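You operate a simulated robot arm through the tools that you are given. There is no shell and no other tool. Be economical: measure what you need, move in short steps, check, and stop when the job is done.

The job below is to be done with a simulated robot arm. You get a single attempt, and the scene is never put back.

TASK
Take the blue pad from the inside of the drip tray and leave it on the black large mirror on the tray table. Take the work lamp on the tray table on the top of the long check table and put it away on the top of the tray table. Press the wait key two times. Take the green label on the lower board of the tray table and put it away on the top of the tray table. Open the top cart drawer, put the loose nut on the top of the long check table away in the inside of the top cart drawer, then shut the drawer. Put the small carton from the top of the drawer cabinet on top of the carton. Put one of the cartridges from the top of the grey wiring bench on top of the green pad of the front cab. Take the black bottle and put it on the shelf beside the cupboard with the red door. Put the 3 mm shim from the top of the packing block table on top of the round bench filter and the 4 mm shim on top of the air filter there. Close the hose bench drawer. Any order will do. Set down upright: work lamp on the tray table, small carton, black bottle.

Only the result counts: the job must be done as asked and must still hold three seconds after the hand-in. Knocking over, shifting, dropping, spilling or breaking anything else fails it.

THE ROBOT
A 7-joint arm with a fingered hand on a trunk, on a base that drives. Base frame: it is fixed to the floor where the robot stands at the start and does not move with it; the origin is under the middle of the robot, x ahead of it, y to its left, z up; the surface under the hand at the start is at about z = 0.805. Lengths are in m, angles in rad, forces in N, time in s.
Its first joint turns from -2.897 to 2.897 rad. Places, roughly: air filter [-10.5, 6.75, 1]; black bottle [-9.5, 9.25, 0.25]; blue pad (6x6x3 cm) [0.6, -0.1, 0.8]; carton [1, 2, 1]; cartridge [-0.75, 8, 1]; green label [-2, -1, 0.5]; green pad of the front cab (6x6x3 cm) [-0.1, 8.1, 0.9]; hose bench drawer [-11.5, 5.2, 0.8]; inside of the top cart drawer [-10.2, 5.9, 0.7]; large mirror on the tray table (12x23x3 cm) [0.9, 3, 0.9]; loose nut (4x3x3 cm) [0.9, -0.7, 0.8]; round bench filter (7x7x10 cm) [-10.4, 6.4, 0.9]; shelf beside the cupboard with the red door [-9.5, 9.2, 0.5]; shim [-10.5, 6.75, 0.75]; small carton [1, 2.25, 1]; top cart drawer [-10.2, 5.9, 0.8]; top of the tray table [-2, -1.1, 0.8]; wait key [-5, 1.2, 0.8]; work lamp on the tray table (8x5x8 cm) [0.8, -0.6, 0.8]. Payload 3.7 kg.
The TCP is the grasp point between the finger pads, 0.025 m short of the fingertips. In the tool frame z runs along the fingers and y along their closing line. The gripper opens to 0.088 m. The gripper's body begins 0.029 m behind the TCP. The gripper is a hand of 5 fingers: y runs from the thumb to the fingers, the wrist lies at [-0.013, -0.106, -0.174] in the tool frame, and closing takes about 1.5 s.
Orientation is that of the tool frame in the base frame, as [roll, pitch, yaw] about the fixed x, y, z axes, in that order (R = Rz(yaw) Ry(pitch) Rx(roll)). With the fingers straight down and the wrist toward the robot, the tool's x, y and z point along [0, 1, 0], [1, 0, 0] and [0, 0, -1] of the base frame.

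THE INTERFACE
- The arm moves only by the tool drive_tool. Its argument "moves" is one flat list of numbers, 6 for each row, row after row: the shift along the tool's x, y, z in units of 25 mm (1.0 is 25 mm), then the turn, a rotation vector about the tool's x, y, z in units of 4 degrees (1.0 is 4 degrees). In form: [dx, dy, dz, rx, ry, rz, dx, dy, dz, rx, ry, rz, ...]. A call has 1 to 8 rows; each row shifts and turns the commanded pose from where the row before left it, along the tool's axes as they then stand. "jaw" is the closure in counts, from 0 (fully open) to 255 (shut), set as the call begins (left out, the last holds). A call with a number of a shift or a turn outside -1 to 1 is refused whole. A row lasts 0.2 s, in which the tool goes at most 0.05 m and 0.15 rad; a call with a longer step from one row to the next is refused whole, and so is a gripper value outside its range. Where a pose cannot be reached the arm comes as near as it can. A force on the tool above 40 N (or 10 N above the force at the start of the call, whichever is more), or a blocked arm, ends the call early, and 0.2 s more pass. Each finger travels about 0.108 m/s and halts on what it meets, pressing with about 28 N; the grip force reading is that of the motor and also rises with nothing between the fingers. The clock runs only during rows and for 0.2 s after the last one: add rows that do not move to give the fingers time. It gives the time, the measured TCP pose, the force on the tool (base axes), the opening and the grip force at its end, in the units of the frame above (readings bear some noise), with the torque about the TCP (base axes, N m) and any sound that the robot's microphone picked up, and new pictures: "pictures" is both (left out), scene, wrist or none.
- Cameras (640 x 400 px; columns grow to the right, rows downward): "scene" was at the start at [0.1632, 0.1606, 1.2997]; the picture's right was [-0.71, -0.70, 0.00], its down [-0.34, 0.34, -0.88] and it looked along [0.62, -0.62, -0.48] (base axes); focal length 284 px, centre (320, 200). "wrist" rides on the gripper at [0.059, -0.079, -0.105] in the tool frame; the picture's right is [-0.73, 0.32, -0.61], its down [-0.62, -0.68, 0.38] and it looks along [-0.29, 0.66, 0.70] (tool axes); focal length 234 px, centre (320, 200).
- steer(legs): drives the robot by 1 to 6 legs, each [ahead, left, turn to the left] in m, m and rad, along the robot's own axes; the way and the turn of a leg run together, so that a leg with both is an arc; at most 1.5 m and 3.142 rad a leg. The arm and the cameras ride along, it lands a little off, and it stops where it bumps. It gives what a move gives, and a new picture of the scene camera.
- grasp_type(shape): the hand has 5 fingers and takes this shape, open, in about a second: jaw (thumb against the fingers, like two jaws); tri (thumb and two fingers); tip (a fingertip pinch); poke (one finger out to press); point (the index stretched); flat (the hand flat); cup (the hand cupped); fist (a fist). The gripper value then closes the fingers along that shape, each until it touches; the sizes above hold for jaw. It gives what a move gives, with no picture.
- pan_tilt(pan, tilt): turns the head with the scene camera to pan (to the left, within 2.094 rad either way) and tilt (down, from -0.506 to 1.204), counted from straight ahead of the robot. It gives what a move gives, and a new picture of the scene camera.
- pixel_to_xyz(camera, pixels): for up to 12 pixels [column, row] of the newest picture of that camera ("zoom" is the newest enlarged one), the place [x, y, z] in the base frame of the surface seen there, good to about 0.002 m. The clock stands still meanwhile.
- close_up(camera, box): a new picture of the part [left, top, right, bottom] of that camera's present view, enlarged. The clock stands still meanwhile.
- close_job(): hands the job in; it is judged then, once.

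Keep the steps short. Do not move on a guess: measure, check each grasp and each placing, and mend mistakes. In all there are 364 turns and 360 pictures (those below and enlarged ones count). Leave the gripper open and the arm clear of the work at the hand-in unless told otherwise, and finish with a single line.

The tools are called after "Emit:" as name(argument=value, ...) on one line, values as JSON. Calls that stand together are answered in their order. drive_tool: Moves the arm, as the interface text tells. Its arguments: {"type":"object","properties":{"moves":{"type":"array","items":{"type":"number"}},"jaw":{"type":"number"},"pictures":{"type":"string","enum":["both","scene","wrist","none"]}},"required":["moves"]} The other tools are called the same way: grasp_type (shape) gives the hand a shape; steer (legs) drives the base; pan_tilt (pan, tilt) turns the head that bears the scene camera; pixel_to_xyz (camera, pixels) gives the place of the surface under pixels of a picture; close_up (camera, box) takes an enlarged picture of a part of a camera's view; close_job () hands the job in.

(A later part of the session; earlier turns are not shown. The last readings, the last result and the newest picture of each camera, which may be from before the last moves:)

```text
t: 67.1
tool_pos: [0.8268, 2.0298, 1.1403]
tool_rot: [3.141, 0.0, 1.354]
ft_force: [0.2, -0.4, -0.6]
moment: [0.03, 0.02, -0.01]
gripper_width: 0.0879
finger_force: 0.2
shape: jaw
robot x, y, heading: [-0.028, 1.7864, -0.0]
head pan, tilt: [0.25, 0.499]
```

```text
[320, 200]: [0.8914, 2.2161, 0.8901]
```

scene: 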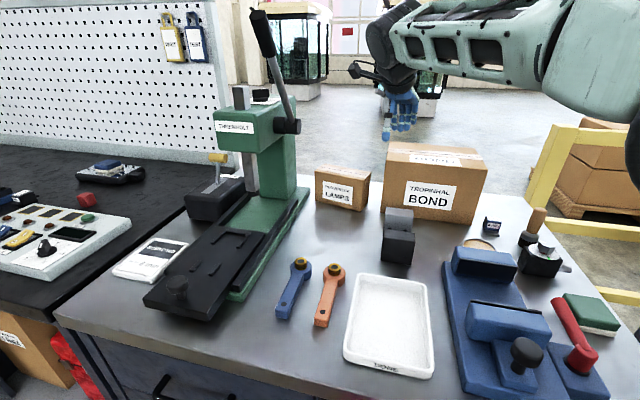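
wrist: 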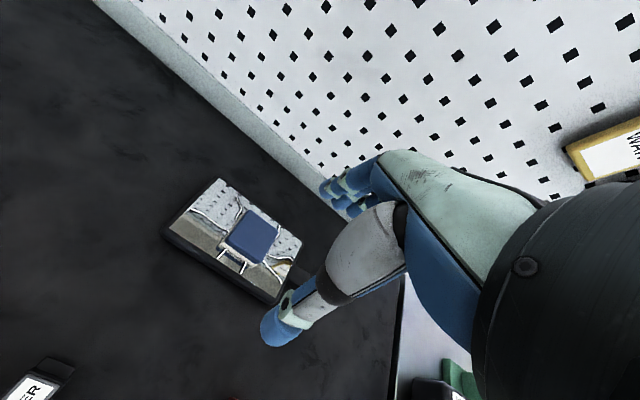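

Now a zoom on the two cartons for exact corners.

Emit:
close_up(camera="scene", box=[300, 110, 508, 240])

Emit:
pixel_to_xyz(camera="zoom", pixels=[[52, 192], [78, 176], [210, 190], [192, 218], [130, 195], [265, 140], [295, 103], [540, 125], [572, 165], [420, 130], [55, 282], [190, 305]])

```text
3.08 times, centred on (404, 175) of scene
```

zoom: 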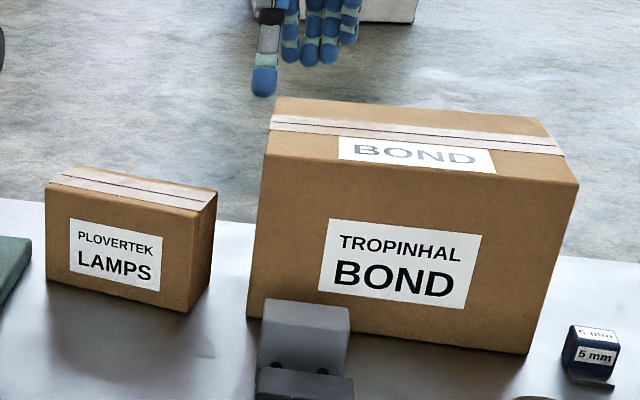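

```text
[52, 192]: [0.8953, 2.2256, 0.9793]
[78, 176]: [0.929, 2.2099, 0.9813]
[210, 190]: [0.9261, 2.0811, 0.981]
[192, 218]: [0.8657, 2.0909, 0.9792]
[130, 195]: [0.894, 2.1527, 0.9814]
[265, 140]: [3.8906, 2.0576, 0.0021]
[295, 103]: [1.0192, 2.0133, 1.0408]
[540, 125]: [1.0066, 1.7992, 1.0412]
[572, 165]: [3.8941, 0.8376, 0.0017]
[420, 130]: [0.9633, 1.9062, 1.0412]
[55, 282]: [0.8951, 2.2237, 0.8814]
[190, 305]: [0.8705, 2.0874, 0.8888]
```

Small carton: centre (0.912,2.154), yaw about -0.2, 0.068 deep, top 0.981. I extend the arm 0.08 ahead, then strafe the base left 0.1.

Emit:
drive_tool(moves=[0.17, 0.78, 0, 0, 0, 0, 0.17, 0.78, 0, 0, 0, 0, 0.17, 0.78, 0, 0, 0, 0, 0.17, 0.78, 0, 0, 0, 0], pictures="none")

Emit:
steer(legs=[[0, 0.099, 0]])

Emit:
drive_tool(moves=[0, 0, 0, 0, 0, 0], pictures="wrist")

```text
t: 68.1
tool_pos: [0.9071, 2.0301, 1.14]
tool_rot: [3.141, -0.001, 1.352]
ft_force: [-0.1, -0.8, 1.1]
moment: [0.01, -0.03, 0.0]
gripper_width: 0.0879
finger_force: 0.0
shape: jaw
robot x, y, heading: [-0.0264, 1.7881, -0.002]
head pan, tilt: [0.25, 0.499]
```

```text
t: 69.2
tool_pos: [0.9072, 2.1304, 1.1398]
tool_rot: [3.141, -0.001, 1.355]
ft_force: [0.1, 0.2, 0.6]
moment: [-0.01, -0.02, -0.01]
gripper_width: 0.0876
finger_force: 0.1
shape: jaw
robot x, y, heading: [-0.029, 1.8839, -0.001]
head pan, tilt: [0.25, 0.499]
```

scene: 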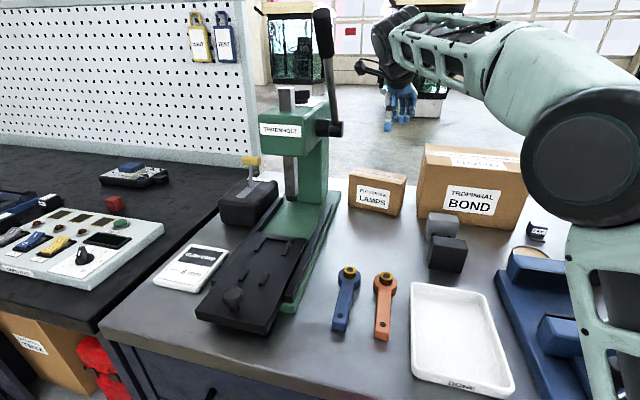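

```text
t: 69.7
tool_pos: [0.9063, 2.1311, 1.1388]
tool_rot: [3.141, 0.0, 1.355]
ft_force: [-1.0, 0.5, -0.3]
moment: [0.04, -0.03, 0.01]
gripper_width: 0.0878
finger_force: 0.0
shape: jaw
robot x, y, heading: [-0.0253, 1.8848, -0.003]
head pan, tilt: [0.25, 0.499]
```

wrist: 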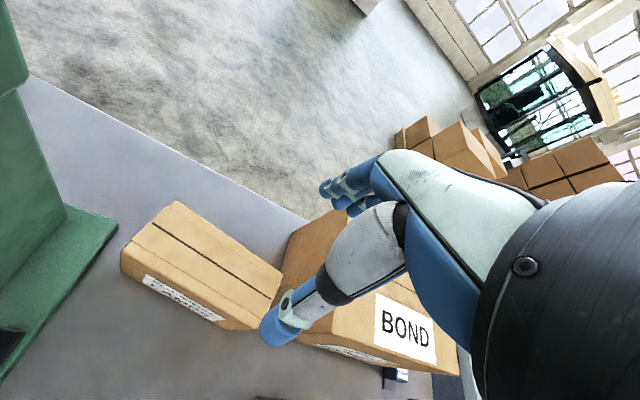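

Emit:
pixel_to_xyz(camera="wrist", pixels=[[122, 248], [180, 202], [280, 272], [235, 325], [190, 255], [150, 222], [345, 212], [300, 240]])

Emit:
drive_tool(moves=[0, 0, 1, 0, 0, 0, 0, 0, 1, 0, 0, 0, 0, 0, 1, 0, 0, 0, 0, 0, 1, 0, 0, 0, 0, 0, 0.5, 0, 0, 0], pictures="wrist")

```text
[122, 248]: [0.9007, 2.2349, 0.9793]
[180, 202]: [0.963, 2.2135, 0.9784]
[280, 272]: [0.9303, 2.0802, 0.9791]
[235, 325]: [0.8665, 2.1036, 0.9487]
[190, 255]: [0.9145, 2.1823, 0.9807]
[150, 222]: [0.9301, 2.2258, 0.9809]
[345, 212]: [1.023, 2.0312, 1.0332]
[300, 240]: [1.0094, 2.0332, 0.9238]
```

```text
t: 70.8
tool_pos: [0.9069, 2.1317, 1.0272]
tool_rot: [-3.141, 0.0, 1.355]
ft_force: [0.1, 0.1, 0.6]
moment: [-0.01, 0.01, 0.01]
gripper_width: 0.0876
finger_force: 0.1
shape: jaw
robot x, y, heading: [-0.0271, 1.8848, -0.008]
head pan, tilt: [0.25, 0.499]
```

wrist: 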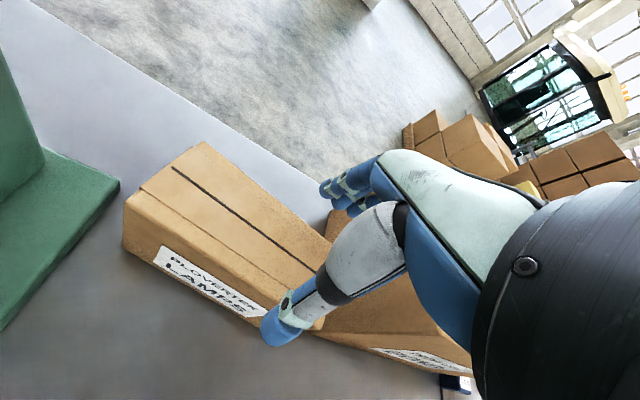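

Alignment good (axis at x≈0.909 for my y). I descend 0.065 and close.

Emit:
drive_tool(moves=[0, 0.05, 0.9, 0, 0, 0.3, 0, 0, 0.9, 0, 0, 0, 0, 0, 0.8, 0, 0, 0], pictures="wrist")

Emit:
drive_tool(moves=[0, 0, 0, 0, 0, 0, 0, 0, 0, 0, 0, 0, 0, 0, 0, 0, 0, 0, 0, 0, 0, 0, 0, 0, 0, 0, 0, 0, 0, 0, 0, 0, 0, 0, 0, 0], jaw=255, pictures="wrist")

```text
t: 71.7
tool_pos: [0.9073, 2.1305, 0.9641]
tool_rot: [3.138, -0.003, 1.334]
ft_force: [6.1, -1.0, 18.5]
moment: [-0.14, -0.31, 0.02]
gripper_width: 0.0878
finger_force: 0.1
shape: jaw
robot x, y, heading: [-0.0228, 1.8885, -0.003]
head pan, tilt: [0.25, 0.499]
```

wrist: 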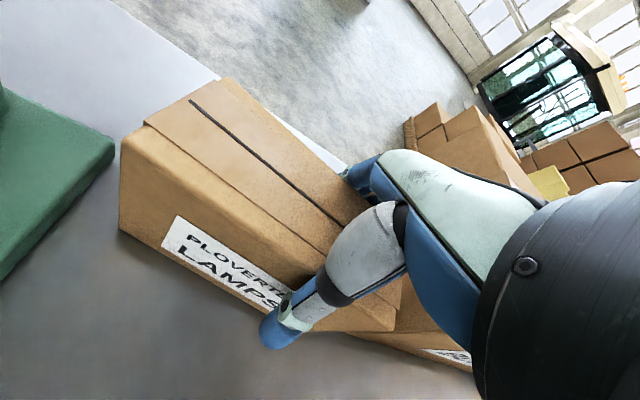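

```text
t: 73.0
tool_pos: [0.9069, 2.1314, 0.9637]
tool_rot: [3.138, -0.003, 1.334]
ft_force: [8.4, -0.6, 28.3]
moment: [-0.38, -0.93, 0.28]
gripper_width: 0.0636
finger_force: 28.2
shape: jaw
robot x, y, heading: [-0.0258, 1.8876, -0.001]
head pan, tilt: [0.25, 0.499]
```

wrist: 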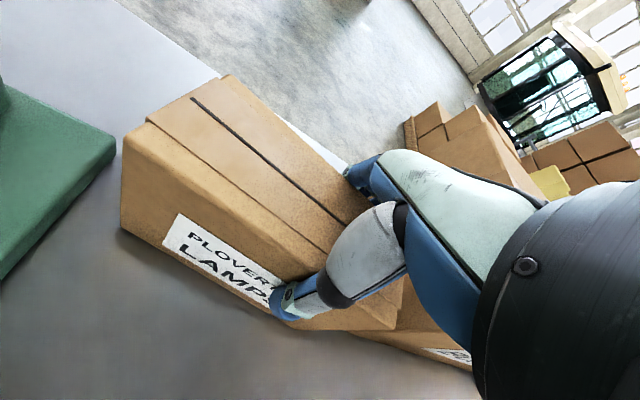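

Gripped (0.0636). The palm lightly touches the top. I lift 0.2.

Emit:
drive_tool(moves=[0, 0, -0.2, 0, 0, 0, 0, 0, -1, 0, 0, 0, 0, 0, -1, 0, 0, 0, 0, 0, -1, 0, 0, 0, 0, 0, -1, 0, 0, 0, 0, 0, -1, 0, 0, 0, 0, 0, -1, 0, 0, 0, 0, 0, -1, 0, 0, 0], pictures="both")

```text
t: 74.8
tool_pos: [0.909, 2.131, 1.1398]
tool_rot: [-3.141, 0.0, 1.333]
ft_force: [0.2, 1.1, -3.6]
moment: [-0.07, 0.05, -0.03]
gripper_width: 0.063
finger_force: 28.2
shape: jaw
robot x, y, heading: [-0.027, 1.8843, -0.002]
head pan, tilt: [0.25, 0.499]
```

scene: 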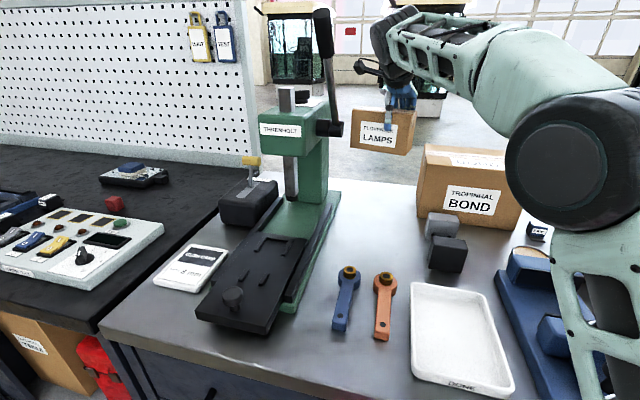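
wrist: 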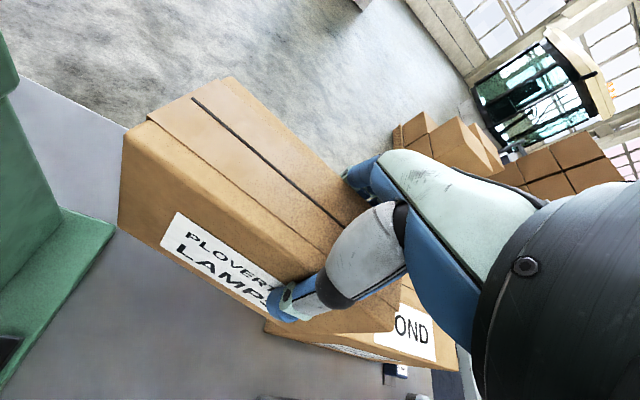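

Held upright. I measure the top of the BOND carton.

Emit:
pixel_to_xyz(camera="scene", pixels=[[428, 147], [425, 162], [460, 150], [495, 154], [500, 168], [460, 165], [475, 157]])

```text
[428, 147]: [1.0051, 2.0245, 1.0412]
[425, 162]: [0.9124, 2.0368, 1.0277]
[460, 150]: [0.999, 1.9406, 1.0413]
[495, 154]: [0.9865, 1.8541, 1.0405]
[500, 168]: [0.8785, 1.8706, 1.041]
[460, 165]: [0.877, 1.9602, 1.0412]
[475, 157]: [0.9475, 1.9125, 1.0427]
```

BOND top 1.041, centre about (0.945,1.915). I carry the small carton there: TCP to about (0.939,1.89), raised slightly.

Emit:
drive_tool(moves=[0, 0, -0.6, 0, 0, 0, -1, 0.377, 0, 0, 0, 0, -1, 0.377, 0, 0, 0, 0, -1, 0.377, 0, 0, 0, 0, -1, 0.377, 0, 0, 0, 0, -1, 0.377, 0, 0, 0, 0, -1, 0.377, 0, 0, 0, 0, -1, 0.377, 0, 0, 0, 0], pictures="none")

Emit:
drive_tool(moves=[-1, 0.377, 0, 0, 0, 0, -1, 0.377, 0, 0, 0, 0, 0, 0, 0, 0, 0, 0], pictures="both")

```text
t: 76.7
tool_pos: [0.9306, 1.947, 1.1575]
tool_rot: [-3.141, 0.0, 1.335]
ft_force: [-0.5, 0.8, -3.7]
moment: [-0.1, 0.04, 0.0]
gripper_width: 0.063
finger_force: 28.1
shape: jaw
robot x, y, heading: [-0.0239, 1.8907, -0.002]
head pan, tilt: [0.25, 0.499]
```

```text
t: 77.5
tool_pos: [0.9369, 1.8916, 1.1575]
tool_rot: [3.142, -0.001, 1.335]
ft_force: [1.0, -0.4, -2.5]
moment: [-0.06, 0.01, -0.02]
gripper_width: 0.0628
finger_force: 27.8
shape: jaw
robot x, y, heading: [-0.0246, 1.886, -0.005]
head pan, tilt: [0.25, 0.499]
```

scene: 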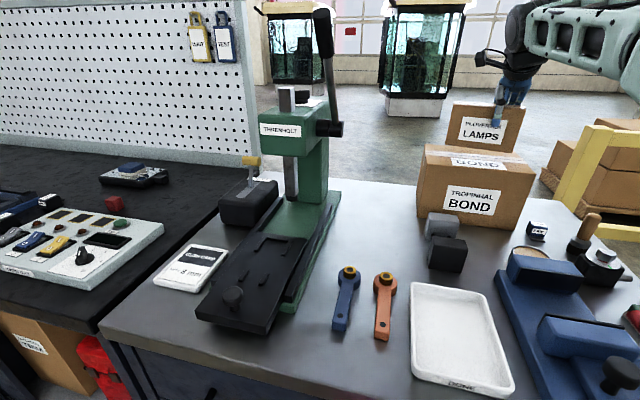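
wrist: 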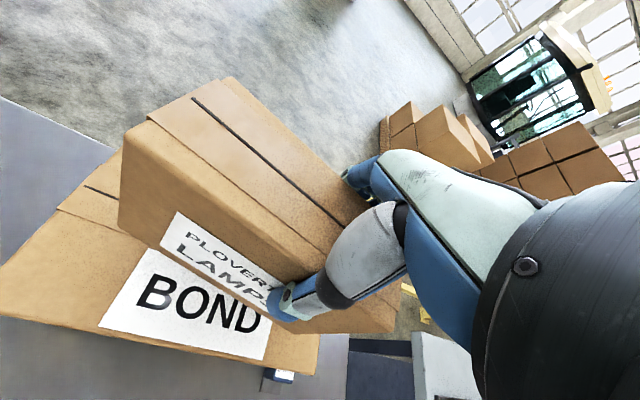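

Well placed over it. I lower 0.030, then small steps until the weight comes off.

Emit:
drive_tool(moves=[0, 0, 0.6, 0, 0, 0, 0, 0, 0.5, 0, 0, 0, 0, 0, 0.12, 0, 0, 0, 0, 0, 0, 0, 0, 0], pictures="none")

Emit:
drive_tool(moves=[0, 0, 0.1, 0, 0, 0, 0, 0, 0, 0, 0, 0], pictures="scene")

```text
t: 78.5
tool_pos: [0.9378, 1.8921, 1.1285]
tool_rot: [3.141, 0.001, 1.334]
ft_force: [0.5, 0.1, -4.0]
moment: [-0.09, 0.0, -0.01]
gripper_width: 0.0633
finger_force: 28.1
shape: jaw
robot x, y, heading: [-0.0262, 1.8884, -0.0]
head pan, tilt: [0.25, 0.499]
```

```text
t: 79.0
tool_pos: [0.9373, 1.8917, 1.1253]
tool_rot: [3.141, 0.0, 1.332]
ft_force: [0.1, -0.2, 0.3]
moment: [-0.12, -0.12, -0.01]
gripper_width: 0.063
finger_force: 27.8
shape: jaw
robot x, y, heading: [-0.027, 1.8864, -0.008]
head pan, tilt: [0.25, 0.499]
```

scene: 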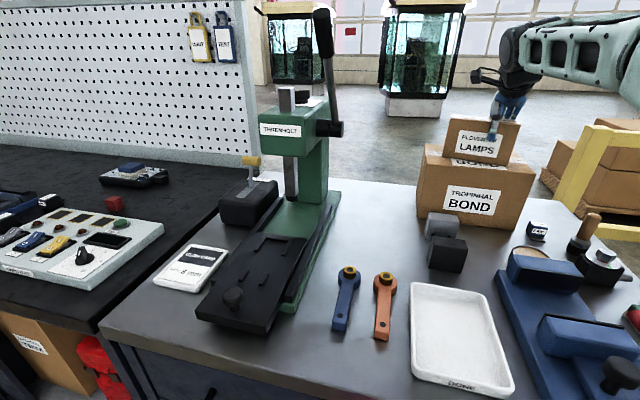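

Contact (force near zero). Release, then rise.

Emit:
drive_tool(moves=[0, 0, 0, 0, 0, 0, 0, 0, 0, 0, 0, 0, 0, 0, 0, 0, 0, 0, 0, 0, 0, 0, 0, 0, 0, 0, 0, 0, 0, 0], jaw=0, pictures="none")

Emit:
drive_tool(moves=[0, 0, -1, 0, 0, 0, 0, 0, -1, 0, 0, 0, 0, 0, -1, 0, 0, 0, 0, 0, -1, 0, 0, 0, 0, 0, -1, 0, 0, 0], pictures="both")

```text
t: 80.2
tool_pos: [0.9378, 1.892, 1.1237]
tool_rot: [-3.141, -0.001, 1.333]
ft_force: [-1.6, 0.9, 3.7]
moment: [0.0, -0.12, -0.05]
gripper_width: 0.0879
finger_force: 0.0
shape: jaw
robot x, y, heading: [-0.0258, 1.8861, -0.001]
head pan, tilt: [0.25, 0.499]
```

```text
t: 81.5
tool_pos: [0.9379, 1.8956, 1.2501]
tool_rot: [-3.141, 0.002, 1.332]
ft_force: [-0.4, -0.7, -0.2]
moment: [0.0, 0.0, 0.02]
gripper_width: 0.0879
finger_force: 0.1
shape: jaw
robot x, y, heading: [-0.0232, 1.8891, 0.001]
head pan, tilt: [0.25, 0.499]
```

scene: 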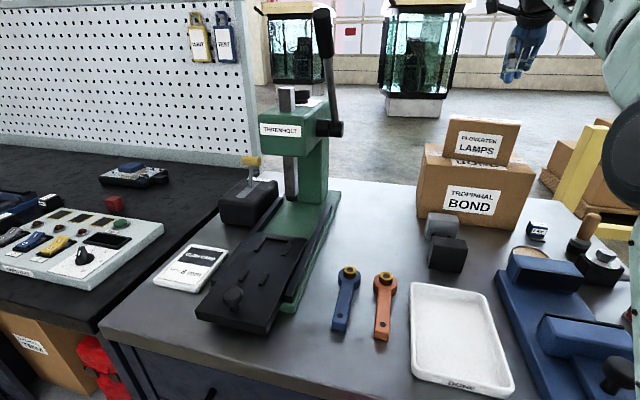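
wrist: 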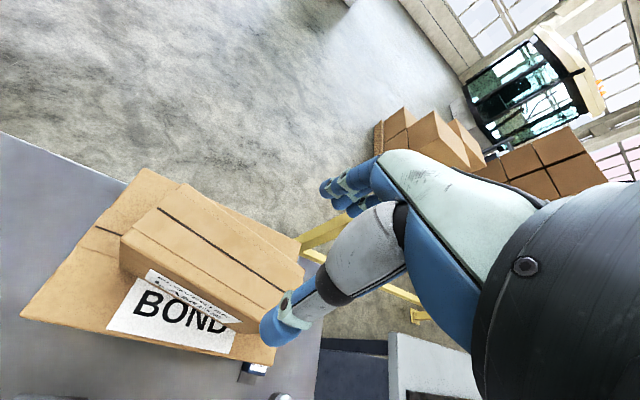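

Placed upright on BOND. I retract the arm and undo the yaw, then drive back to the lamp area via x≈-0.68.

Emit:
drive_tool(moves=[0, -1, 0, 0, 0, -0.42, 0, -1, 0, 0, 0, -0.42, 0, -1, 0, 0, 0, -0.42, 0, -1, 0, 0, 0, -0.42, 0, -1, 0, 0, 0, -0.42, 0, -1, 0, 0, 0, -0.42, 0, -1, 0, 0, 0, -0.42, 0, -1, 0, 0, 0, -0.42], pictures="none")

Emit:
steer(legs=[[-0.66, 0, 0], [0, -1.25, 0], [0, -1.25, 0]])

Emit:
pan_tilt(pan=0.1, tilt=0.5)

```text
t: 83.2
tool_pos: [0.7407, 1.9186, 1.2492]
tool_rot: [-3.139, 0.001, 1.566]
ft_force: [-1.0, 0.0, 0.0]
moment: [0.0, -0.01, 0.0]
gripper_width: 0.0877
finger_force: 0.1
shape: jaw
robot x, y, heading: [-0.0254, 1.8849, -0.001]
head pan, tilt: [0.25, 0.499]
```

```text
t: 98.7
tool_pos: [0.1161, -0.5517, 1.2489]
tool_rot: [3.142, 0.0, 1.587]
ft_force: [-0.9, 0.5, -0.6]
moment: [0.01, 0.02, -0.02]
gripper_width: 0.0876
finger_force: 0.1
shape: jaw
robot x, y, heading: [-0.6493, -0.5995, 0.014]
head pan, tilt: [0.25, 0.499]
```

scene: 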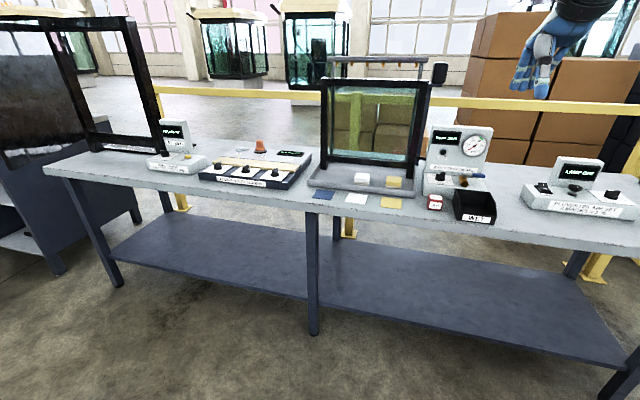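

```text
t: 99.4
tool_pos: [0.1153, -0.5515, 1.2482]
tool_rot: [3.141, -0.001, 1.588]
ft_force: [-0.3, 0.1, 0.0]
moment: [-0.01, -0.02, -0.02]
gripper_width: 0.0879
finger_force: 0.0
shape: jaw
robot x, y, heading: [-0.6484, -0.5972, 0.016]
head pan, tilt: [0.099, 0.499]
```

scene: 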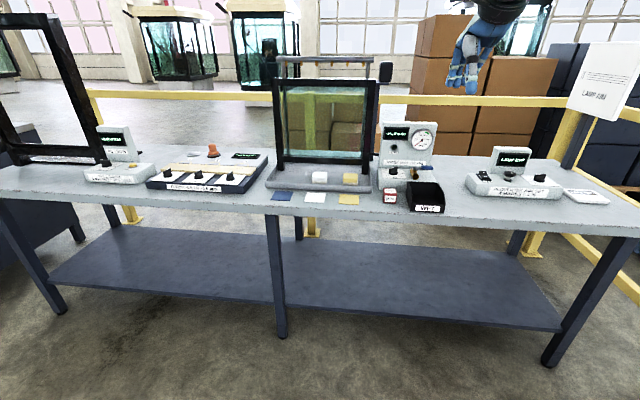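

I zoom near the black tray at (425,190) to find the lamp and nut.

Emit:
close_up(camera="scene", box=[360, 110, 520, 220])

```text
3.64 times, centred on (440, 165) of scene
```

zoom: 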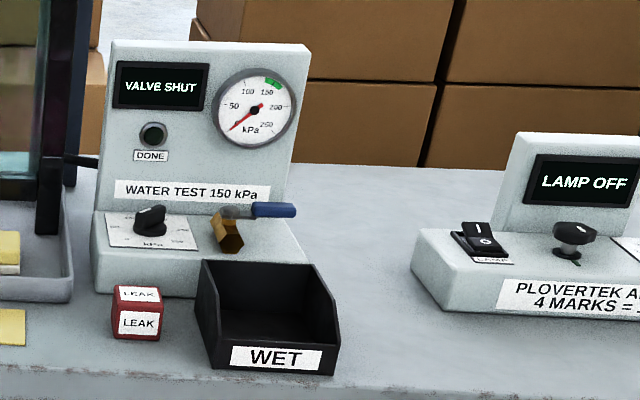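

Emit:
pixel_to_xyz(camera="zoom", pixels=[[240, 170], [180, 60], [240, 240], [270, 300], [230, 215], [140, 310], [380, 230], [580, 170], [340, 190]])

Emit:
steer(legs=[[0.45, -0.35, 0]])

```text
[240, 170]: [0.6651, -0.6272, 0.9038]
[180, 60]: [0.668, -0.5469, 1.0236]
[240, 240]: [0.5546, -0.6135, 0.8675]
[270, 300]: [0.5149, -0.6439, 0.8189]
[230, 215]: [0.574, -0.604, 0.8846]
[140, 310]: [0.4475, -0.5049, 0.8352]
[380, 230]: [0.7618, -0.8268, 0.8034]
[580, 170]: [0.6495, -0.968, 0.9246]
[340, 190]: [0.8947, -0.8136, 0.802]
```

```text
t: 102.7
tool_pos: [0.5733, -0.9029, 1.2504]
tool_rot: [3.14, 0.0, 1.583]
ft_force: [-0.1, 0.3, 0.1]
moment: [0.01, -0.02, 0.01]
gripper_width: 0.0879
finger_force: 0.1
shape: jaw
robot x, y, heading: [-0.1917, -0.9483, 0.013]
head pan, tilt: [0.099, 0.499]
```

scene: 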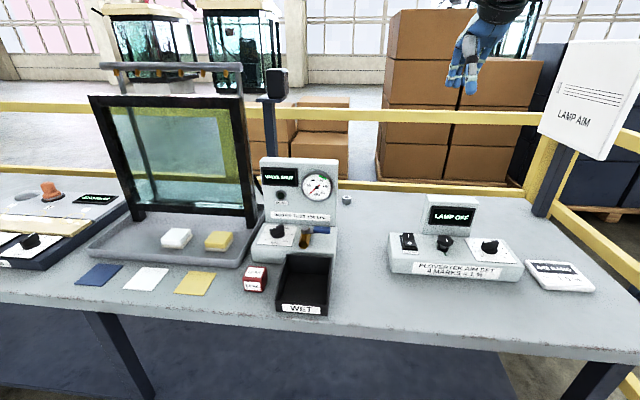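

The nut is visible at (346,200) behind the console; the lamp must be hidden behind it. I move right and look left.

Emit:
pixel_to_xyz(camera="scene", pixels=[[346, 200], [450, 205], [336, 163], [300, 160], [575, 190], [500, 330], [470, 60]])

Emit:
steer(legs=[[0, -0.4, 0]])

Emit:
pan_tilt(pan=0.5, tilt=0.5)

```text
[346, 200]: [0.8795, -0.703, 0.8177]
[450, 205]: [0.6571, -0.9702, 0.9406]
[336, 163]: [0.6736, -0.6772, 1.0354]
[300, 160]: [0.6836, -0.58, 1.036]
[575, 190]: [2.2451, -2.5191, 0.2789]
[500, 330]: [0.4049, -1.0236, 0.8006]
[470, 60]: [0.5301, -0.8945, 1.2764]
```

```text
t: 105.1
tool_pos: [0.5794, -1.2978, 1.2495]
tool_rot: [-3.141, 0.0, 1.587]
ft_force: [-0.2, 0.4, 0.0]
moment: [-0.02, 0.03, 0.01]
gripper_width: 0.0879
finger_force: 0.0
shape: jaw
robot x, y, heading: [-0.1863, -1.3461, 0.019]
head pan, tilt: [0.099, 0.499]
```

scene: 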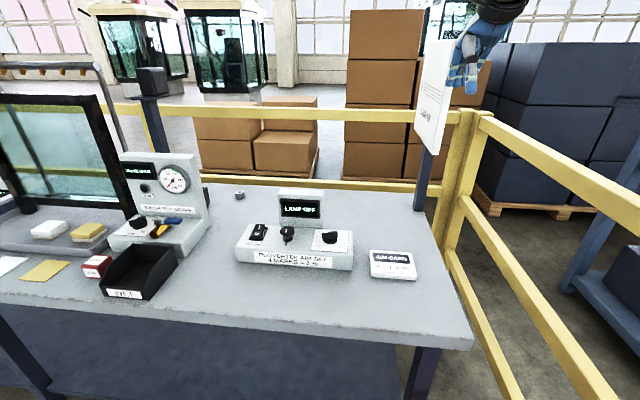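

```text
t: 106.0
tool_pos: [0.5788, -1.2984, 1.2495]
tool_rot: [-3.142, 0.001, 1.587]
ft_force: [-0.3, 0.2, -0.6]
moment: [-0.01, 0.0, 0.0]
gripper_width: 0.088
finger_force: 0.1
shape: jaw
robot x, y, heading: [-0.1898, -1.3452, 0.015]
head pan, tilt: [0.499, 0.499]
```

scene: 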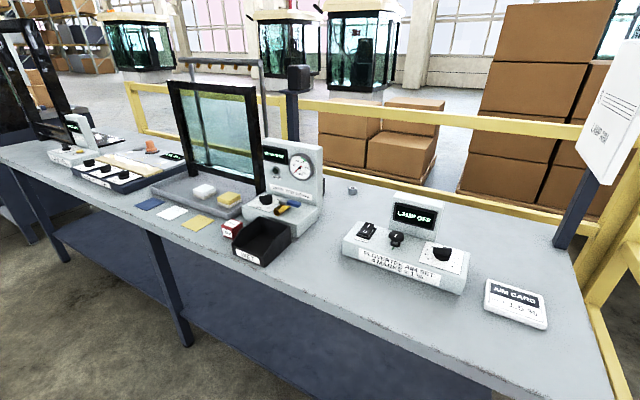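

The lamp is still hidden behind the console. I'll look over it with the wrist camera: strafe left 0.65 at this height (1.25, console top 1.04).

Emit:
steer(legs=[[0, 0.62, 0]])

Emit:
drive_tool(moves=[0, 0, 0, 0, 0, 0], pictures="wrist")

```text
t: 109.5
tool_pos: [0.5645, -0.664, 1.2485]
tool_rot: [3.141, 0.0, 1.596]
ft_force: [-0.3, -0.1, 0.5]
moment: [0.02, 0.0, -0.01]
gripper_width: 0.0879
finger_force: 0.1
shape: jaw
robot x, y, heading: [-0.1992, -0.7193, 0.023]
head pan, tilt: [0.499, 0.499]
```

scene: 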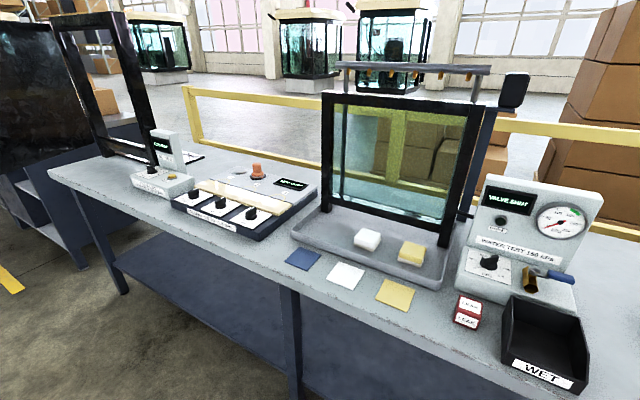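

```text
t: 109.9
tool_pos: [0.5661, -0.6642, 1.2491]
tool_rot: [3.142, 0.0, 1.597]
ft_force: [0.1, -1.0, 0.2]
moment: [0.02, 0.01, 0.03]
gripper_width: 0.0878
finger_force: 0.0
shape: jaw
robot x, y, heading: [-0.2003, -0.718, 0.026]
head pan, tilt: [0.499, 0.499]
```

wrist: 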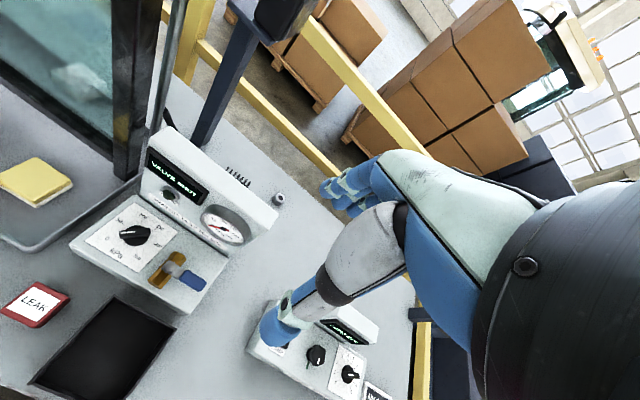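

Black fins of the lamp peek out at (237,175). I raise the hand 0.1 and go a bit forward for a better look.

Emit:
drive_tool(moves=[0, 0.3, -1, 0, 0, 0, 0, 0.3, -1, 0, 0, 0, 0, 0.3, -1, 0, 0, 0, 0, 0.3, -1, 0, 0, 0, 0.5, 0.3, 0, 0, 0, 0, 0.5, 0.3, 0, 0, 0, 0], pictures="wrist")

Emit:
close_up(camera="wrist", box=[160, 120, 360, 245])

```text
t: 111.3
tool_pos: [0.6081, -0.6383, 1.3491]
tool_rot: [3.141, -0.001, 1.597]
ft_force: [-0.7, -0.4, -0.5]
moment: [0.0, -0.02, 0.01]
gripper_width: 0.0881
finger_force: 0.0
shape: jaw
robot x, y, heading: [-0.1995, -0.7187, 0.022]
head pan, tilt: [0.499, 0.499]
```

wrist: 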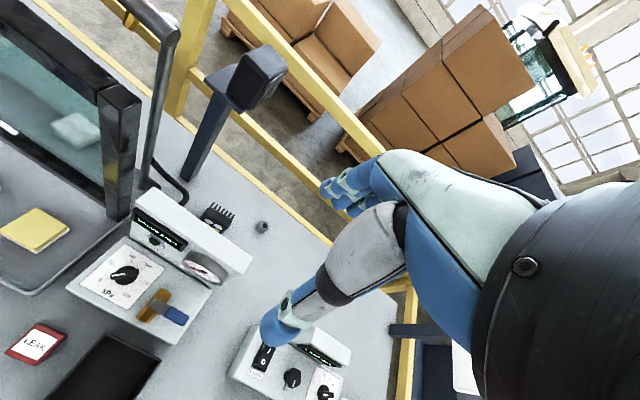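

```text
3.20 times, centred on (260, 182) of wrist
```

zoom: 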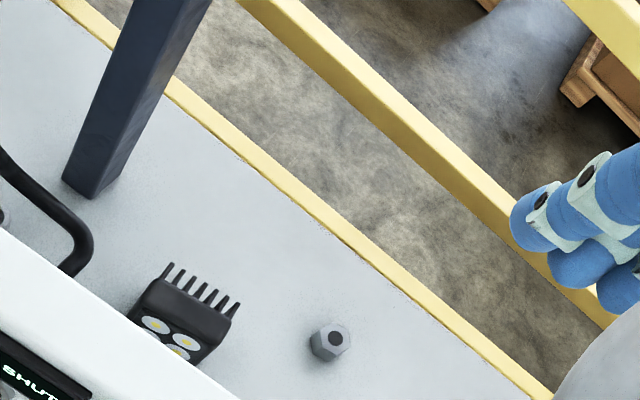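

Emit:
pixel_to_xyz(camera="zoom", pixels=[[155, 282], [230, 315], [190, 300], [200, 355], [150, 325], [328, 335], [312, 345], [345, 340], [238, 298], [168, 268], [95, 190], [75, 240]])

```text
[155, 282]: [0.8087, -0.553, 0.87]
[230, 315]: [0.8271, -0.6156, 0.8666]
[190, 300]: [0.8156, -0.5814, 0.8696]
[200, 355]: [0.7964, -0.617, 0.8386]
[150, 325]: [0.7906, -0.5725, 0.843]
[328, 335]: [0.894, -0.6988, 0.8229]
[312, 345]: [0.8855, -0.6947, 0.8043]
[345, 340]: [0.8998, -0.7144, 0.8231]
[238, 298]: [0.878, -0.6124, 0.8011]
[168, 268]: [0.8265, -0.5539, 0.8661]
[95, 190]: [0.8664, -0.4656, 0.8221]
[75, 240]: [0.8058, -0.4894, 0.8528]
```

The lamp is at about (0.81,-0.585), top 0.87, lens face leaning back. The wrist would hit the console if it stayed on the robot side. So I'll grip it across its width, with the wrist to the right. I strafe right and yaw the hand by about -101°.

Emit:
steer(legs=[[0, -0.36, -0.022]])

Emit:
drive_tool(moves=[0, 0, 0, 0, 0, -1, 0, 0, 0, 0, 0, -1, 0, 0, 0, 0, 0, -1, 0, 0, 0, 0, 0, -1, 0, 0, 0, 0, 0, -1, 0, 0, 0, 0, 0, -1, 0, 0, 0, 0, 0, -1, 0, 0, 0, 0, 0, -1], pictures="none")

Emit:
drive_tool(moves=[0, 0, 0, 0, 0, -1, 0, 0, 0, 0, 0, -1, 0, 0, 0, 0, 0, -1, 0, 0, 0, 0, 0, -1, 0, 0, 0, 0, 0, -1, 0, 0, 0, 0, 0, -1, 0, 0, 0, 0, 0, -1, 0, 0, 0, 0, 0, -1], pictures="none")

Emit:
drive_tool(moves=[0, 0, 0, 0, 0, -1, 0, 0, 0, 0, 0, -1, 0, 0, 0, 0, 0, -1, 0, 0, 0, 0, 0, -1, 0, 0, 0, 0, 0, -1, 0, 0, 0, 0, 0, -1, 0, 0, 0, 0, 0, -1, 0, 0, 0, 0, 0, -1], pictures="both")

```text
t: 113.6
tool_pos: [0.6168, -1.0133, 1.3482]
tool_rot: [-3.141, 0.0, 1.577]
ft_force: [0.6, 0.3, 0.5]
moment: [-0.02, 0.03, 0.01]
gripper_width: 0.0879
finger_force: 0.0
shape: jaw
robot x, y, heading: [-0.1939, -1.0791, 0.011]
head pan, tilt: [0.499, 0.499]
```

scene: 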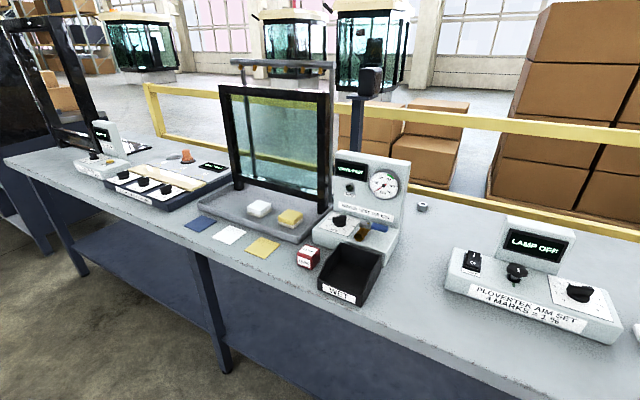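

```text
t: 115.4
tool_pos: [0.6178, -1.0125, 1.3476]
tool_rot: [3.141, 0.0, 2.139]
ft_force: [-0.3, 0.6, 0.3]
moment: [0.02, 0.02, -0.01]
gripper_width: 0.0878
finger_force: 0.0
shape: jaw
robot x, y, heading: [-0.1929, -1.0811, 0.011]
head pan, tilt: [0.499, 0.499]
```

```text
t: 117.2
tool_pos: [0.6167, -1.0123, 1.349]
tool_rot: [3.141, 0.0, 2.697]
ft_force: [-0.4, 0.3, -0.5]
moment: [0.0, 0.0, -0.01]
gripper_width: 0.0878
finger_force: 0.0
shape: jaw
robot x, y, heading: [-0.1934, -1.0796, 0.009]
head pan, tilt: [0.499, 0.499]
```

```text
t: 119.0
tool_pos: [0.6166, -1.0118, 1.3483]
tool_rot: [3.14, 0.001, 2.907]
ft_force: [0.3, -0.5, 0.6]
moment: [-0.01, 0.02, 0.01]
gripper_width: 0.0877
finger_force: 0.0
shape: jaw
out of reach, approached as far as the arm can: row 4, 5, 6, 7, 8
robot x, y, heading: [-0.1946, -1.0792, 0.007]
head pan, tilt: [0.499, 0.499]
```

scene: 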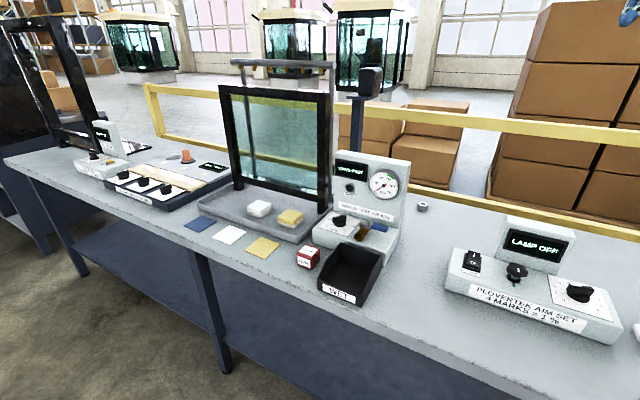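
wrist: 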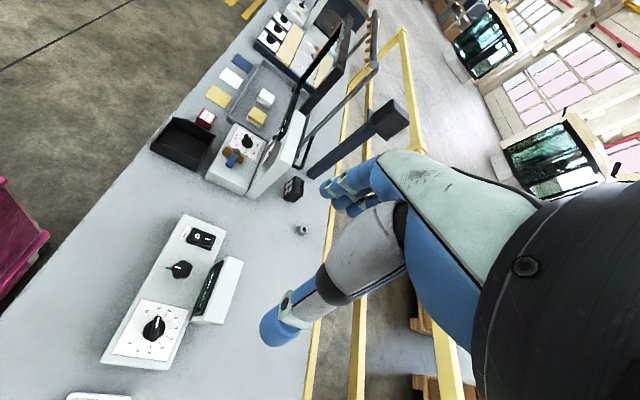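

The wrist limit came at yaw 2.907; moving the arm left gives more. I zoom on the lamp, now visible at (293,188).

Emit:
close_up(camera="wrist", box=[264, 170, 328, 210])

Emit:
pixel_to_xyz(camera="zoom", pixels=[[230, 100], [250, 190], [300, 80], [320, 180], [280, 250], [370, 250], [220, 240], [380, 220], [350, 60], [275, 130]])

```text
10.00 times, centred on (296, 190) of wrist
```

zoom: 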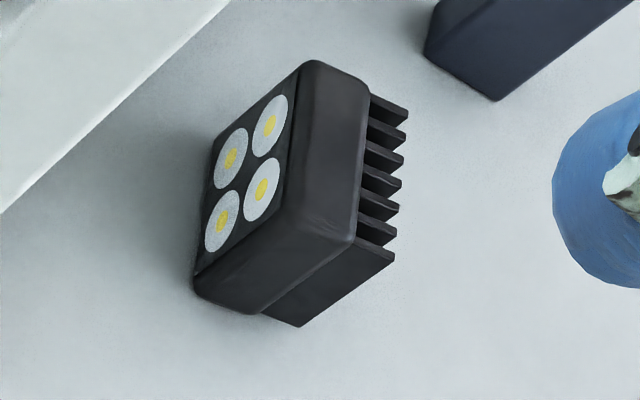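

```text
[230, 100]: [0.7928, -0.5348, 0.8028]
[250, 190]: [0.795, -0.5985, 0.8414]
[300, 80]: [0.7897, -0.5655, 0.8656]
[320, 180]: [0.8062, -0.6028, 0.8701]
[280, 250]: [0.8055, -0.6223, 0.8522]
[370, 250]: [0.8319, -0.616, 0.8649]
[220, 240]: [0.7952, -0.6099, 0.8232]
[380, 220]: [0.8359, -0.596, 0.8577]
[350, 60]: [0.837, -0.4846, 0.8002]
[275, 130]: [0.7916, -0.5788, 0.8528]
```

I measure the corners of the front block more exactly for its width.

Emit:
pixel_to_xyz(camera="zoom", pixels=[[308, 70], [294, 208], [360, 90], [350, 235], [200, 280], [255, 308], [300, 322], [388, 256], [405, 112], [335, 70], [320, 225], [240, 290]])

```text
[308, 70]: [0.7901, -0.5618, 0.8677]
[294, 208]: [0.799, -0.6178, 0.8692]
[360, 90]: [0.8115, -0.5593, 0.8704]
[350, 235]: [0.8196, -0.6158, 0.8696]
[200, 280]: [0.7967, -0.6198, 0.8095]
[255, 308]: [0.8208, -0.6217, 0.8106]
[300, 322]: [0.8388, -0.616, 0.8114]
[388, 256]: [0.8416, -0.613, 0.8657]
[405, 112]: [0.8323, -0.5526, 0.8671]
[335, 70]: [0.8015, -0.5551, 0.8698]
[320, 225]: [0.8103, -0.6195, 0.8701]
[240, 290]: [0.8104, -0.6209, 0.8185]
```

The front block is 0.068 wide between y≈-0.553 and -0.622. I'll check the post and box beyond it before moving there.

Emit:
pixel_to_xyz(camera="wrist", pixels=[[385, 115], [398, 130], [370, 110], [330, 165], [312, 178], [345, 150], [290, 140], [262, 165]])

Emit:
steer(legs=[[0.16, 0.03, 0]])

```text
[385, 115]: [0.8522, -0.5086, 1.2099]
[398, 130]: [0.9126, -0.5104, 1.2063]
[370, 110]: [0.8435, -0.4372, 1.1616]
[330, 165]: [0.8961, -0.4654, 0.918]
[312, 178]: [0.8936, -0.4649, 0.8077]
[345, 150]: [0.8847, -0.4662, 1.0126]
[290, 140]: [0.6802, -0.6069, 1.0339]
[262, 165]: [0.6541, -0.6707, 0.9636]
```

```text
t: 120.5
tool_pos: [0.7746, -0.9769, 1.3473]
tool_rot: [3.138, 0.0, 2.91]
ft_force: [-0.2, 0.4, -0.3]
moment: [-0.04, 0.0, -0.02]
gripper_width: 0.0878
finger_force: 0.1
shape: jaw
robot x, y, heading: [-0.0357, -1.0493, 0.014]
head pan, tilt: [0.499, 0.499]
```

scene: 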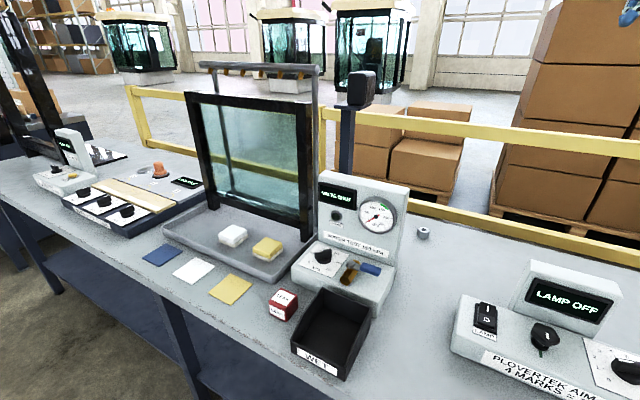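

I go down and left in a slant to (0.81,-0.66,1.05), staying clear of the box on the post, then add the remaining yaw.

Emit:
drive_tool(moves=[0.115, 0.975, 0.92, 0, 0, 0, 0.115, 0.975, 0.92, 0, 0, 0, 0.115, 0.975, 0.92, 0, 0, 0, 0.115, 0.975, 0.92, 0, 0, 0, 0.115, 0.975, 0.92, 0, 0, 0, 0.115, 0.975, 0.92, 0, 0, 0, 0.115, 0.975, 0.92, 0, 0, 0, 0.115, 0.975, 0.92, 0, 0, 0], pictures="none")

Emit:
drive_tool(moves=[0.115, 0.975, 0.92, 0, 0, 0, 0.115, 0.975, 0.92, 0, 0, 0, 0.115, 0.975, 0.92, 0, 0, 0, 0.115, 0.975, 0.92, 0, 0, -1, 0, 0, 0, 0, 0, -1, 0, 0, 0, 0, 0, -1, 0, 0, 0, 0, 0, -1, 0, 0, 0, 0, 0, -1], pictures="both")

```text
t: 122.2
tool_pos: [0.7971, -0.7837, 1.1634]
tool_rot: [3.139, 0.0, 2.908]
ft_force: [-0.1, -0.4, 0.3]
moment: [-0.01, 0.02, -0.01]
gripper_width: 0.0878
finger_force: 0.1
shape: jaw
robot x, y, heading: [-0.0334, -1.0483, 0.012]
head pan, tilt: [0.499, 0.499]
```

```text
t: 124.0
tool_pos: [0.8085, -0.686, 1.073]
tool_rot: [3.139, 0.002, -3.024]
ft_force: [-0.5, -0.3, -0.3]
moment: [0.02, -0.01, -0.01]
gripper_width: 0.088
finger_force: 0.0
shape: jaw
robot x, y, heading: [-0.0335, -1.0475, 0.01]
head pan, tilt: [0.499, 0.499]
```

scene: 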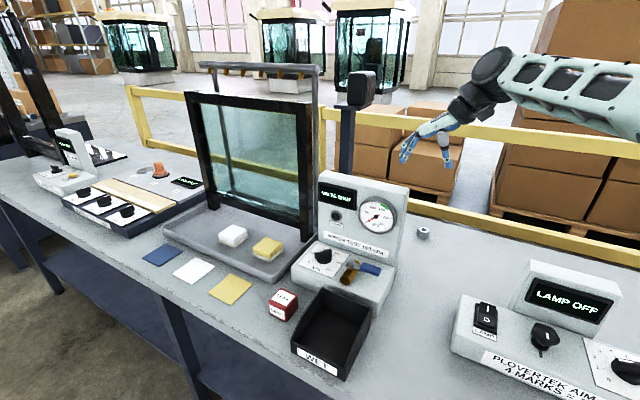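
wrist: 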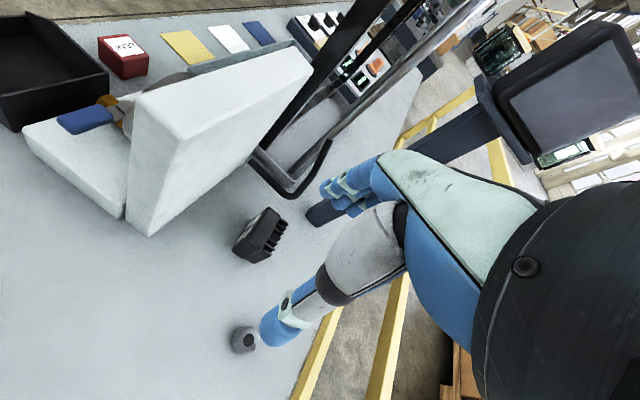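

The arm clears the console well. I move left 0.098 over the lamp and descend to z≈0.905.

Emit:
drive_tool(moves=[0, 0, 1, 0, 0, 0, 0, 0, 1, 0, 0, 0, -0.15, 0.98, 0.8, 0, 0, 0, -0.15, 0.98, 0.8, 0, 0, 0, -0.15, 0.98, 0.8, 0, 0, 0, -0.15, 0.98, 0.8, 0, 0, 0, 0, 0, 0.5, 0, 0, 0], pictures="wrist")

Emit:
pixel_to_xyz(camera="wrist", pixels=[[270, 330], [330, 190], [355, 208]])

```text
t: 125.7
tool_pos: [0.8127, -0.5848, 0.9297]
tool_rot: [3.141, 0.003, -3.024]
ft_force: [0.3, 0.4, 0.5]
moment: [0.01, -0.01, 0.05]
gripper_width: 0.0877
finger_force: 0.0
shape: jaw
robot x, y, heading: [-0.037, -1.0484, 0.01]
head pan, tilt: [0.499, 0.499]
```

wrist: 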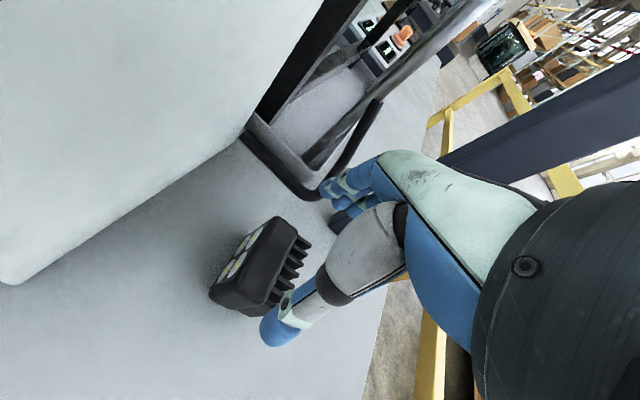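

```text
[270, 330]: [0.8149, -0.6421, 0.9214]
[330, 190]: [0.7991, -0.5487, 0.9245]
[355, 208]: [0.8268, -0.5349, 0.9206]
```

Aligned: thumb at y -0.64, fingers at -0.54. I descend 0.081 and grip.

Emit:
drive_tool(moves=[0, -0.1, 0.9, 0, 0, 0, 0, 0, 0.9, 0, 0, 0, 0, 0, 0.9, 0, 0, 0, 0, 0, 0.5, 0, 0, 0], pictures="wrist")

Emit:
drive_tool(moves=[0, 0, 0, 0, 0, 0, 0, 0, 0, 0, 0, 0, 0, 0, 0, 0, 0, 0, 0, 0, 0, 0, 0, 0, 0, 0, 0, 0, 0, 0, 0, 0, 0, 0, 0, 0], jaw=255, pictures="none")

Emit:
drive_tool(moves=[0, 0, -0.2, 0, 0, 0, 0, 0, -0.6, 0, 0, 0], pictures="wrist")

```text
t: 126.7
tool_pos: [0.8111, -0.5873, 0.8524]
tool_rot: [3.136, 0.003, -3.026]
ft_force: [-0.1, 5.0, 20.8]
moment: [0.29, 0.19, -0.07]
gripper_width: 0.0878
finger_force: 0.2
shape: jaw
robot x, y, heading: [-0.0313, -1.0501, 0.012]
head pan, tilt: [0.499, 0.499]
```

wrist: 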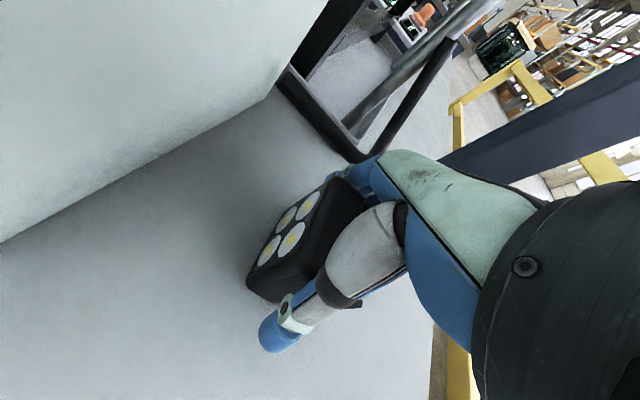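

```text
t: 128.1
tool_pos: [0.811, -0.5889, 0.8514]
tool_rot: [3.139, 0.004, -3.024]
ft_force: [0.8, 5.4, 34.1]
moment: [0.97, 0.24, 0.02]
gripper_width: 0.0631
finger_force: 28.7
shape: jaw
robot x, y, heading: [-0.0346, -1.0456, 0.015]
head pan, tilt: [0.499, 0.499]
```

```text
t: 128.7
tool_pos: [0.8127, -0.5907, 0.8684]
tool_rot: [-3.14, -0.001, -3.027]
ft_force: [1.0, -0.2, -3.9]
moment: [0.0, 0.01, 0.01]
gripper_width: 0.063
finger_force: 27.6
shape: jaw
robot x, y, heading: [-0.0341, -1.0491, 0.017]
head pan, tilt: [0.499, 0.499]
```

wrist: 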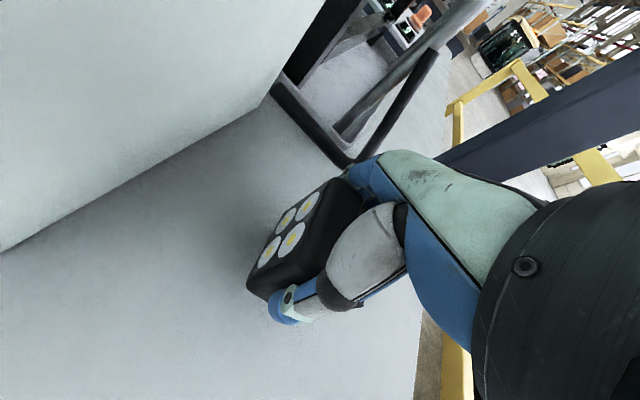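

Lamp held (0.063). I rise 0.12 and move right away from the post, then up.

Emit:
drive_tool(moves=[0, 0, -1, 0, 0, 0, 0, 0, -1, 0, 0, 0, 0, 0, -1, 0, 0, 0, 0, -0.5, -1, 0, 0, 0, 0, -1, -1, 0, 0, 0, 0, -1, -0.5, 0, 0, 0, 0, -1, -0.5, 0, 0, 0, 0, -1, -0.5, 0, 0, 0], pictures="none")

Emit:
drive_tool(moves=[0, -1, -1, 0, 0, 0, 0, -1, -1, 0, 0, 0, 0, -1, -1, 0, 0, 0, 0, -1, -0.5, 0, 0, 0, 0, -1, 0, 0, 0, 0, 0, -1, 0, 0, 0, 0, 0, -1, 0, 0, 0, 0, 0, -1, 0, 0, 0, 0], pictures="both")

```text
t: 130.4
tool_pos: [0.8255, -0.6998, 1.0336]
tool_rot: [-3.141, -0.001, -3.025]
ft_force: [-0.8, -0.3, -3.8]
moment: [-0.03, -0.01, 0.01]
gripper_width: 0.0626
finger_force: 28.1
shape: jaw
robot x, y, heading: [-0.0357, -1.046, 0.017]
head pan, tilt: [0.499, 0.499]
```

```text
t: 132.2
tool_pos: [0.8488, -0.8978, 1.1213]
tool_rot: [3.14, 0.001, -3.026]
ft_force: [-0.4, 0.0, -3.4]
moment: [0.02, -0.02, -0.02]
gripper_width: 0.0629
finger_force: 28.1
shape: jaw
robot x, y, heading: [-0.0402, -1.049, 0.016]
head pan, tilt: [0.499, 0.499]
```

scene: 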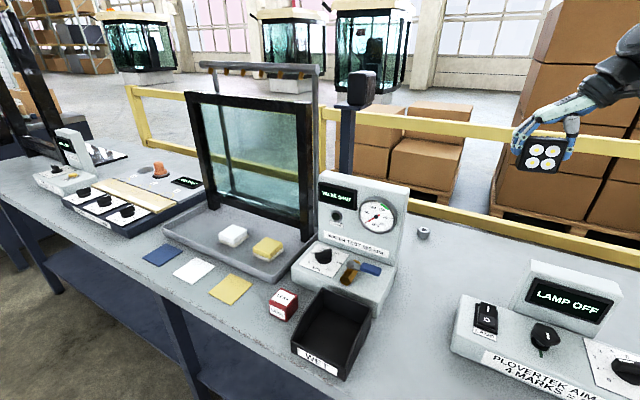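
wrist: 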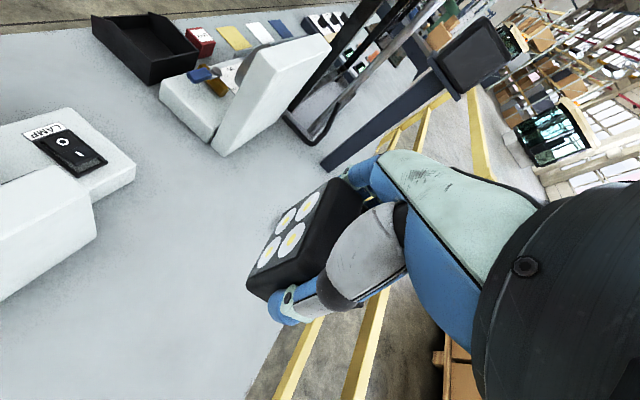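

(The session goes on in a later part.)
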